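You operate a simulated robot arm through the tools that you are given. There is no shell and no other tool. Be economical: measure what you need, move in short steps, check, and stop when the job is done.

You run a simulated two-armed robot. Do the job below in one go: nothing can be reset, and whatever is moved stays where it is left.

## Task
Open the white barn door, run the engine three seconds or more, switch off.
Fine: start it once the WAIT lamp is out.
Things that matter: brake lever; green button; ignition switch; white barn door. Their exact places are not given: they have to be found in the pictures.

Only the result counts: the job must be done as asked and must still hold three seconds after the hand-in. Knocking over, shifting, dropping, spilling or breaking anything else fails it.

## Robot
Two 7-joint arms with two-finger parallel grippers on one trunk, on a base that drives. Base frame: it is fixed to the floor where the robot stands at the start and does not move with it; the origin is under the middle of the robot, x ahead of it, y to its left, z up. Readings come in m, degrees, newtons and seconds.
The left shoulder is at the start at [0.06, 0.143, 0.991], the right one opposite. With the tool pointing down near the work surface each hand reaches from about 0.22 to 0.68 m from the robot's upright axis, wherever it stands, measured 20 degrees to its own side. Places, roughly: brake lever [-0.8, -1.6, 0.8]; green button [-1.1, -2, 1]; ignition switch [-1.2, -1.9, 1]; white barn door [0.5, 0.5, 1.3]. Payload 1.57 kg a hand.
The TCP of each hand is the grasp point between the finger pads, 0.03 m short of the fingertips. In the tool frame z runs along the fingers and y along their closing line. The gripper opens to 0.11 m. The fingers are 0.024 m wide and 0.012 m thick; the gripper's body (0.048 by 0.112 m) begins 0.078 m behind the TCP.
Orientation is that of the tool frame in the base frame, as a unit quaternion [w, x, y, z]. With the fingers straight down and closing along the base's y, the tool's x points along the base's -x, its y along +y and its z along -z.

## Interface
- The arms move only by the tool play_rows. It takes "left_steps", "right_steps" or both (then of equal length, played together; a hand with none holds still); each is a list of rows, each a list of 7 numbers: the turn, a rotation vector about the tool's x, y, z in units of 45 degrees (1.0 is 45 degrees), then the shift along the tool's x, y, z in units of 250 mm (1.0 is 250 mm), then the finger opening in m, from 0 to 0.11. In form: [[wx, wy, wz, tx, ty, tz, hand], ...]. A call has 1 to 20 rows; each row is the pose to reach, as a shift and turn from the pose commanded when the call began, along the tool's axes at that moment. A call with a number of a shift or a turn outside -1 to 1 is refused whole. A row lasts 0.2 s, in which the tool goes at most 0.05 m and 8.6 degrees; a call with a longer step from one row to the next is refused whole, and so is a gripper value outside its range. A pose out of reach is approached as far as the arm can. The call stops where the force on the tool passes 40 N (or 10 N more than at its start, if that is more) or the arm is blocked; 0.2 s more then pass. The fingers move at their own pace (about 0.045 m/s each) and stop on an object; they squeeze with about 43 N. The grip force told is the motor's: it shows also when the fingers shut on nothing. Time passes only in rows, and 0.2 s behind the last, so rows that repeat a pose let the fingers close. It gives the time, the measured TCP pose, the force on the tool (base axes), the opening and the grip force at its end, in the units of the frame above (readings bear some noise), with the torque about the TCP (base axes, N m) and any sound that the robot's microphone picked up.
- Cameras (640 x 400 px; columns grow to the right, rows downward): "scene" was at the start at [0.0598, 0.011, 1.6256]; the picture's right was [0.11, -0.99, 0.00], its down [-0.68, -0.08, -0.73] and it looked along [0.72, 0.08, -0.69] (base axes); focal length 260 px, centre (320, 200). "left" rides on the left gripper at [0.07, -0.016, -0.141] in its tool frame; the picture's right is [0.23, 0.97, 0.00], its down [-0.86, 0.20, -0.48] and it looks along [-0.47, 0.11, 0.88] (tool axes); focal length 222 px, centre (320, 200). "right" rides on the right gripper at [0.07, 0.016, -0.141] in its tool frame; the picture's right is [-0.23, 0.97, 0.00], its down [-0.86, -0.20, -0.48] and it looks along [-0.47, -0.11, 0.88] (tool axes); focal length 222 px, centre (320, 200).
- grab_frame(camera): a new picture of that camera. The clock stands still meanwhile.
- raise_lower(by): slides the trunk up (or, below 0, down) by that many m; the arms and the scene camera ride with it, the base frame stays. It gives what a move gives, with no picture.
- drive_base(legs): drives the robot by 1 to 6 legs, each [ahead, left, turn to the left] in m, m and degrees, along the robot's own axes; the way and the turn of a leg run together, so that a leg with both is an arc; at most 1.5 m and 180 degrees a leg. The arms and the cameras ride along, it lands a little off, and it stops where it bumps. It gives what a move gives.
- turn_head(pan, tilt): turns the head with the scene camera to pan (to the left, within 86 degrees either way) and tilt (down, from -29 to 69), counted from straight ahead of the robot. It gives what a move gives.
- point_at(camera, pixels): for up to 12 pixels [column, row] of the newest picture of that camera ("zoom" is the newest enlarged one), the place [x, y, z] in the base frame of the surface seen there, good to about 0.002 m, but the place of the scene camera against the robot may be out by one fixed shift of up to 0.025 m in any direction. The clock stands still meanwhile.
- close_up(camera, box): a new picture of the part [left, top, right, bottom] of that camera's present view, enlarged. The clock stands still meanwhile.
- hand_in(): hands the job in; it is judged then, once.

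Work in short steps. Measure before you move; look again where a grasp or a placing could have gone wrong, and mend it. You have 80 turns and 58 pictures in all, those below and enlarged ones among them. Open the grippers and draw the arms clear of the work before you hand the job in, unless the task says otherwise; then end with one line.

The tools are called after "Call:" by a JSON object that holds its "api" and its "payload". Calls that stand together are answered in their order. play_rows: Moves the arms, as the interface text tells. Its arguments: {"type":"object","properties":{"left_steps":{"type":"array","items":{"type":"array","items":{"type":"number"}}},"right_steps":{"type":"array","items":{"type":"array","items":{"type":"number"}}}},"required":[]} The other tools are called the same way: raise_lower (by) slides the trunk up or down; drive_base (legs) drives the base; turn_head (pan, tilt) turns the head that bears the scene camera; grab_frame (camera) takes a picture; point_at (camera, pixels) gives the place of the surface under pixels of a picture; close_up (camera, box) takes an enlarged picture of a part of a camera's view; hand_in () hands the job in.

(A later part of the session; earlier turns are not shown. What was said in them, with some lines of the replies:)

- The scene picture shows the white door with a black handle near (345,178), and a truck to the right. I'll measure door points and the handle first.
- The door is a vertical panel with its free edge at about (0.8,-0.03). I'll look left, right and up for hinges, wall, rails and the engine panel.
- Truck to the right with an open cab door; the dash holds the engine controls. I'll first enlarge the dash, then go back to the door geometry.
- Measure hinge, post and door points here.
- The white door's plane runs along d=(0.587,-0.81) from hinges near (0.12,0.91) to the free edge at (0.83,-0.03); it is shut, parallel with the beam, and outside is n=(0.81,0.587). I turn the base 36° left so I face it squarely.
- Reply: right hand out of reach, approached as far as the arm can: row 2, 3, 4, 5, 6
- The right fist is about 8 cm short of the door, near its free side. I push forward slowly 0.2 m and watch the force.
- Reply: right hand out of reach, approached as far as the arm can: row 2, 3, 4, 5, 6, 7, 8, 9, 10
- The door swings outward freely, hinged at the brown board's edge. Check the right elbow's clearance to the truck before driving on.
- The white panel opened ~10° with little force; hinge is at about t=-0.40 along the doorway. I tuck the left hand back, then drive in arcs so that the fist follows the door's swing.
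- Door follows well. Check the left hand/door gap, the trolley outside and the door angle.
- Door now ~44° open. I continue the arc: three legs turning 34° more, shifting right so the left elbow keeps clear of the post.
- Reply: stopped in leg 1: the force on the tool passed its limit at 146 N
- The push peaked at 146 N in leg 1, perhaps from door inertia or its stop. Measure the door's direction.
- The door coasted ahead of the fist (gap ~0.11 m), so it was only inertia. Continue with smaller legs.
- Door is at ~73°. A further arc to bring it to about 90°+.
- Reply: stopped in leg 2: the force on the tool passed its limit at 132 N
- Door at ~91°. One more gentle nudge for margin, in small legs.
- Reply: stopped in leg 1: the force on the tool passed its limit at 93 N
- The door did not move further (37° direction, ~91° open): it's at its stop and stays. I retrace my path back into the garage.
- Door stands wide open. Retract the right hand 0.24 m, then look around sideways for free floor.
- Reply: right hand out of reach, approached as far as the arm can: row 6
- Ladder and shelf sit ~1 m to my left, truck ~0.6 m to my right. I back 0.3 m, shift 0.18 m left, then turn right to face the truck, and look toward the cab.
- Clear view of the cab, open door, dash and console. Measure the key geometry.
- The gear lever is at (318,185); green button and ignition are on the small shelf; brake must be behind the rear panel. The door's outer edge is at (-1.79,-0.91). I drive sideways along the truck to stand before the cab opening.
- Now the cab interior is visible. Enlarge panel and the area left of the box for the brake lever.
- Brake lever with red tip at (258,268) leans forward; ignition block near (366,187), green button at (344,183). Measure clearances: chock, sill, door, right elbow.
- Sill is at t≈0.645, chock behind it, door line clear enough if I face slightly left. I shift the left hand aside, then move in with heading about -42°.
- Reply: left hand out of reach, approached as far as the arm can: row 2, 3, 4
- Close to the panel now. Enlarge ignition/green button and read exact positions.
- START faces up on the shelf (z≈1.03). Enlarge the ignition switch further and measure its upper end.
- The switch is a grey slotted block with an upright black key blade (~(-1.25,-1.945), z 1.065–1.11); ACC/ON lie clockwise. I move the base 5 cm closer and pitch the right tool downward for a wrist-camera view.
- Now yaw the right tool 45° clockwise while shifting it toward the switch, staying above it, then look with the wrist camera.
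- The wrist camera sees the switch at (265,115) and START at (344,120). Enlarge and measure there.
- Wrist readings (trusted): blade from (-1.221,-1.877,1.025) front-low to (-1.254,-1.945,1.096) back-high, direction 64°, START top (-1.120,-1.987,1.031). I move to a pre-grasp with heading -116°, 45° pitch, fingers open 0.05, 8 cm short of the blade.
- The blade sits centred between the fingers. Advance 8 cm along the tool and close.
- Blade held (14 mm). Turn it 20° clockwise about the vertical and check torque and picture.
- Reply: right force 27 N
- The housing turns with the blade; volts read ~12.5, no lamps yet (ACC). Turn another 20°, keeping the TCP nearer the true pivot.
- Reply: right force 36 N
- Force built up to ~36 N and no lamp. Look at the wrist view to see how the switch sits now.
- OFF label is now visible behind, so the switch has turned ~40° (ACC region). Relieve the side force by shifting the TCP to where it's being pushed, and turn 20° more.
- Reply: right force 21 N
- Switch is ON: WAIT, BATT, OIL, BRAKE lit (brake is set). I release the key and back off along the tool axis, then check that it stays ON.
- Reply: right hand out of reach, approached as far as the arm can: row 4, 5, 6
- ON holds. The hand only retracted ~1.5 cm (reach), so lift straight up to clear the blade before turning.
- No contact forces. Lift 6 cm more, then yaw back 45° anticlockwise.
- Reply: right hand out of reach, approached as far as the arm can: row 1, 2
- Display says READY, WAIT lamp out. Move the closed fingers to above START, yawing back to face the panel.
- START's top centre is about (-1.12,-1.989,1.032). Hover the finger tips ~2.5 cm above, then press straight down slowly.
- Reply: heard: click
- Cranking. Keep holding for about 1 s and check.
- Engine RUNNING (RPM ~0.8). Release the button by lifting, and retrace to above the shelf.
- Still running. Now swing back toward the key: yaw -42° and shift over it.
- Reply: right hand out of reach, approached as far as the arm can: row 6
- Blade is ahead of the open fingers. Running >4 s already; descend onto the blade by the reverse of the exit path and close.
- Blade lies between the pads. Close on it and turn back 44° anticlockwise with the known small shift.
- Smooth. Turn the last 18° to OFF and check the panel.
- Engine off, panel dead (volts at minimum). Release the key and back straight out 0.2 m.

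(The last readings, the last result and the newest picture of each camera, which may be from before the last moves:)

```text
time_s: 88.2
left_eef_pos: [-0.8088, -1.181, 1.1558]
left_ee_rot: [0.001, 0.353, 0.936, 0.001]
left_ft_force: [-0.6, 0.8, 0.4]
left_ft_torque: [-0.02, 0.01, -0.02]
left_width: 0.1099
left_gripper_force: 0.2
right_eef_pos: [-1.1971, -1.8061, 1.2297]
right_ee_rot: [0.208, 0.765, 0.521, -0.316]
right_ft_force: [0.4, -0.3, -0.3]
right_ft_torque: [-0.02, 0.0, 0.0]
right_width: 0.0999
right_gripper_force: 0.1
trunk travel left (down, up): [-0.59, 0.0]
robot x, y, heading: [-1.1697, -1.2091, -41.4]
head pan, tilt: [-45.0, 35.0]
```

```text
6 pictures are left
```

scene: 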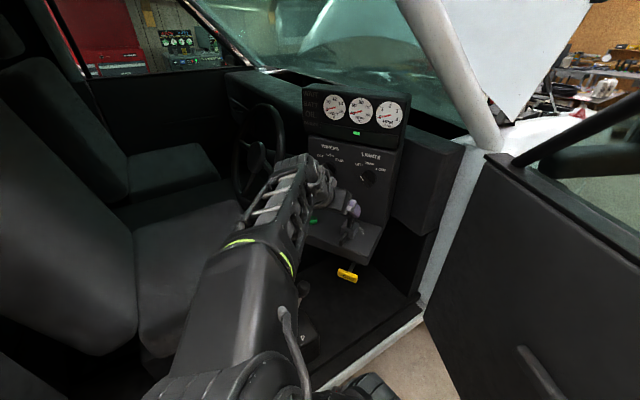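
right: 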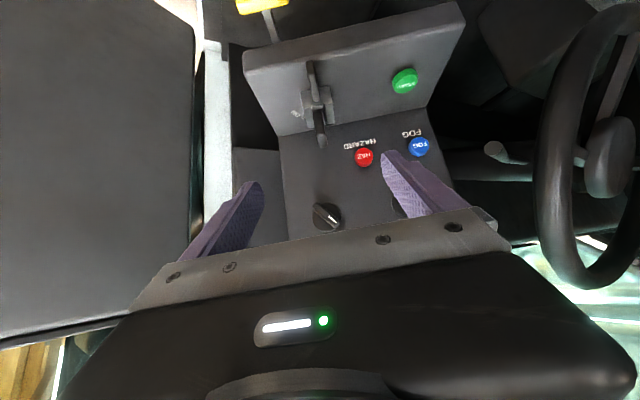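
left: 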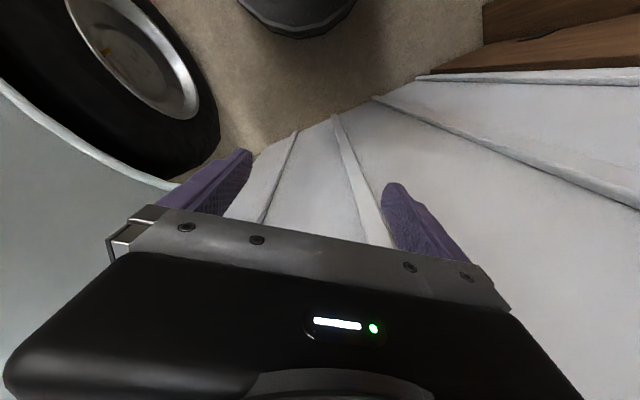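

Switch is back at OFF and the hand is clear. Verify the barn door still stands open.

Call:
{"api": "turn_head", "payload": {"pan": 86, "tilt": 5}}

Call:
{"api": "grab_frame", "payload": {"camera": "scene"}}

```text
time_s: 90.3
left_eef_pos: [-0.8094, -1.1807, 1.1556]
left_ee_rot: [0.001, 0.354, 0.935, 0.0]
left_ft_force: [-0.3, 0.1, -0.7]
left_ft_torque: [0.0, -0.02, 0.0]
left_width: 0.11
left_gripper_force: 0.1
right_eef_pos: [-1.1969, -1.8082, 1.2306]
right_ee_rot: [0.208, 0.766, 0.52, -0.316]
right_ft_force: [0.3, 0.3, 0.6]
right_ft_torque: [0.01, -0.01, 0.0]
right_width: 0.1001
right_gripper_force: 0.0
trunk travel left (down, up): [-0.59, 0.0]
robot x, y, heading: [-1.1705, -1.2037, -41.8]
head pan, tilt: [85.9, 5.0]
```

```text
5 pictures are left
```

scene: 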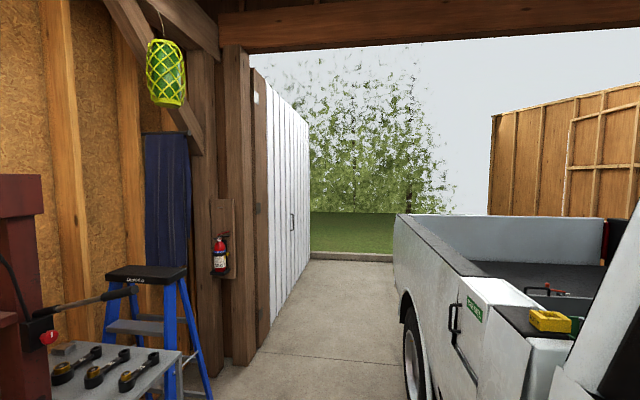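

The door is wide open, the engine ran and is off, and the hands are open and clear. Handing in.

Call:
{"api": "hand_in", "payload": {}}

```text
The job is handed in.
```

The white barn door is open, pushed to its stop at about 91°. I started the engine after the WAIT lamp went out and ran it for more than five seconds. It's now off with the switch at OFF. The BRAKE lamp was lit before I started, so I took the brake as set and left the lever alone.
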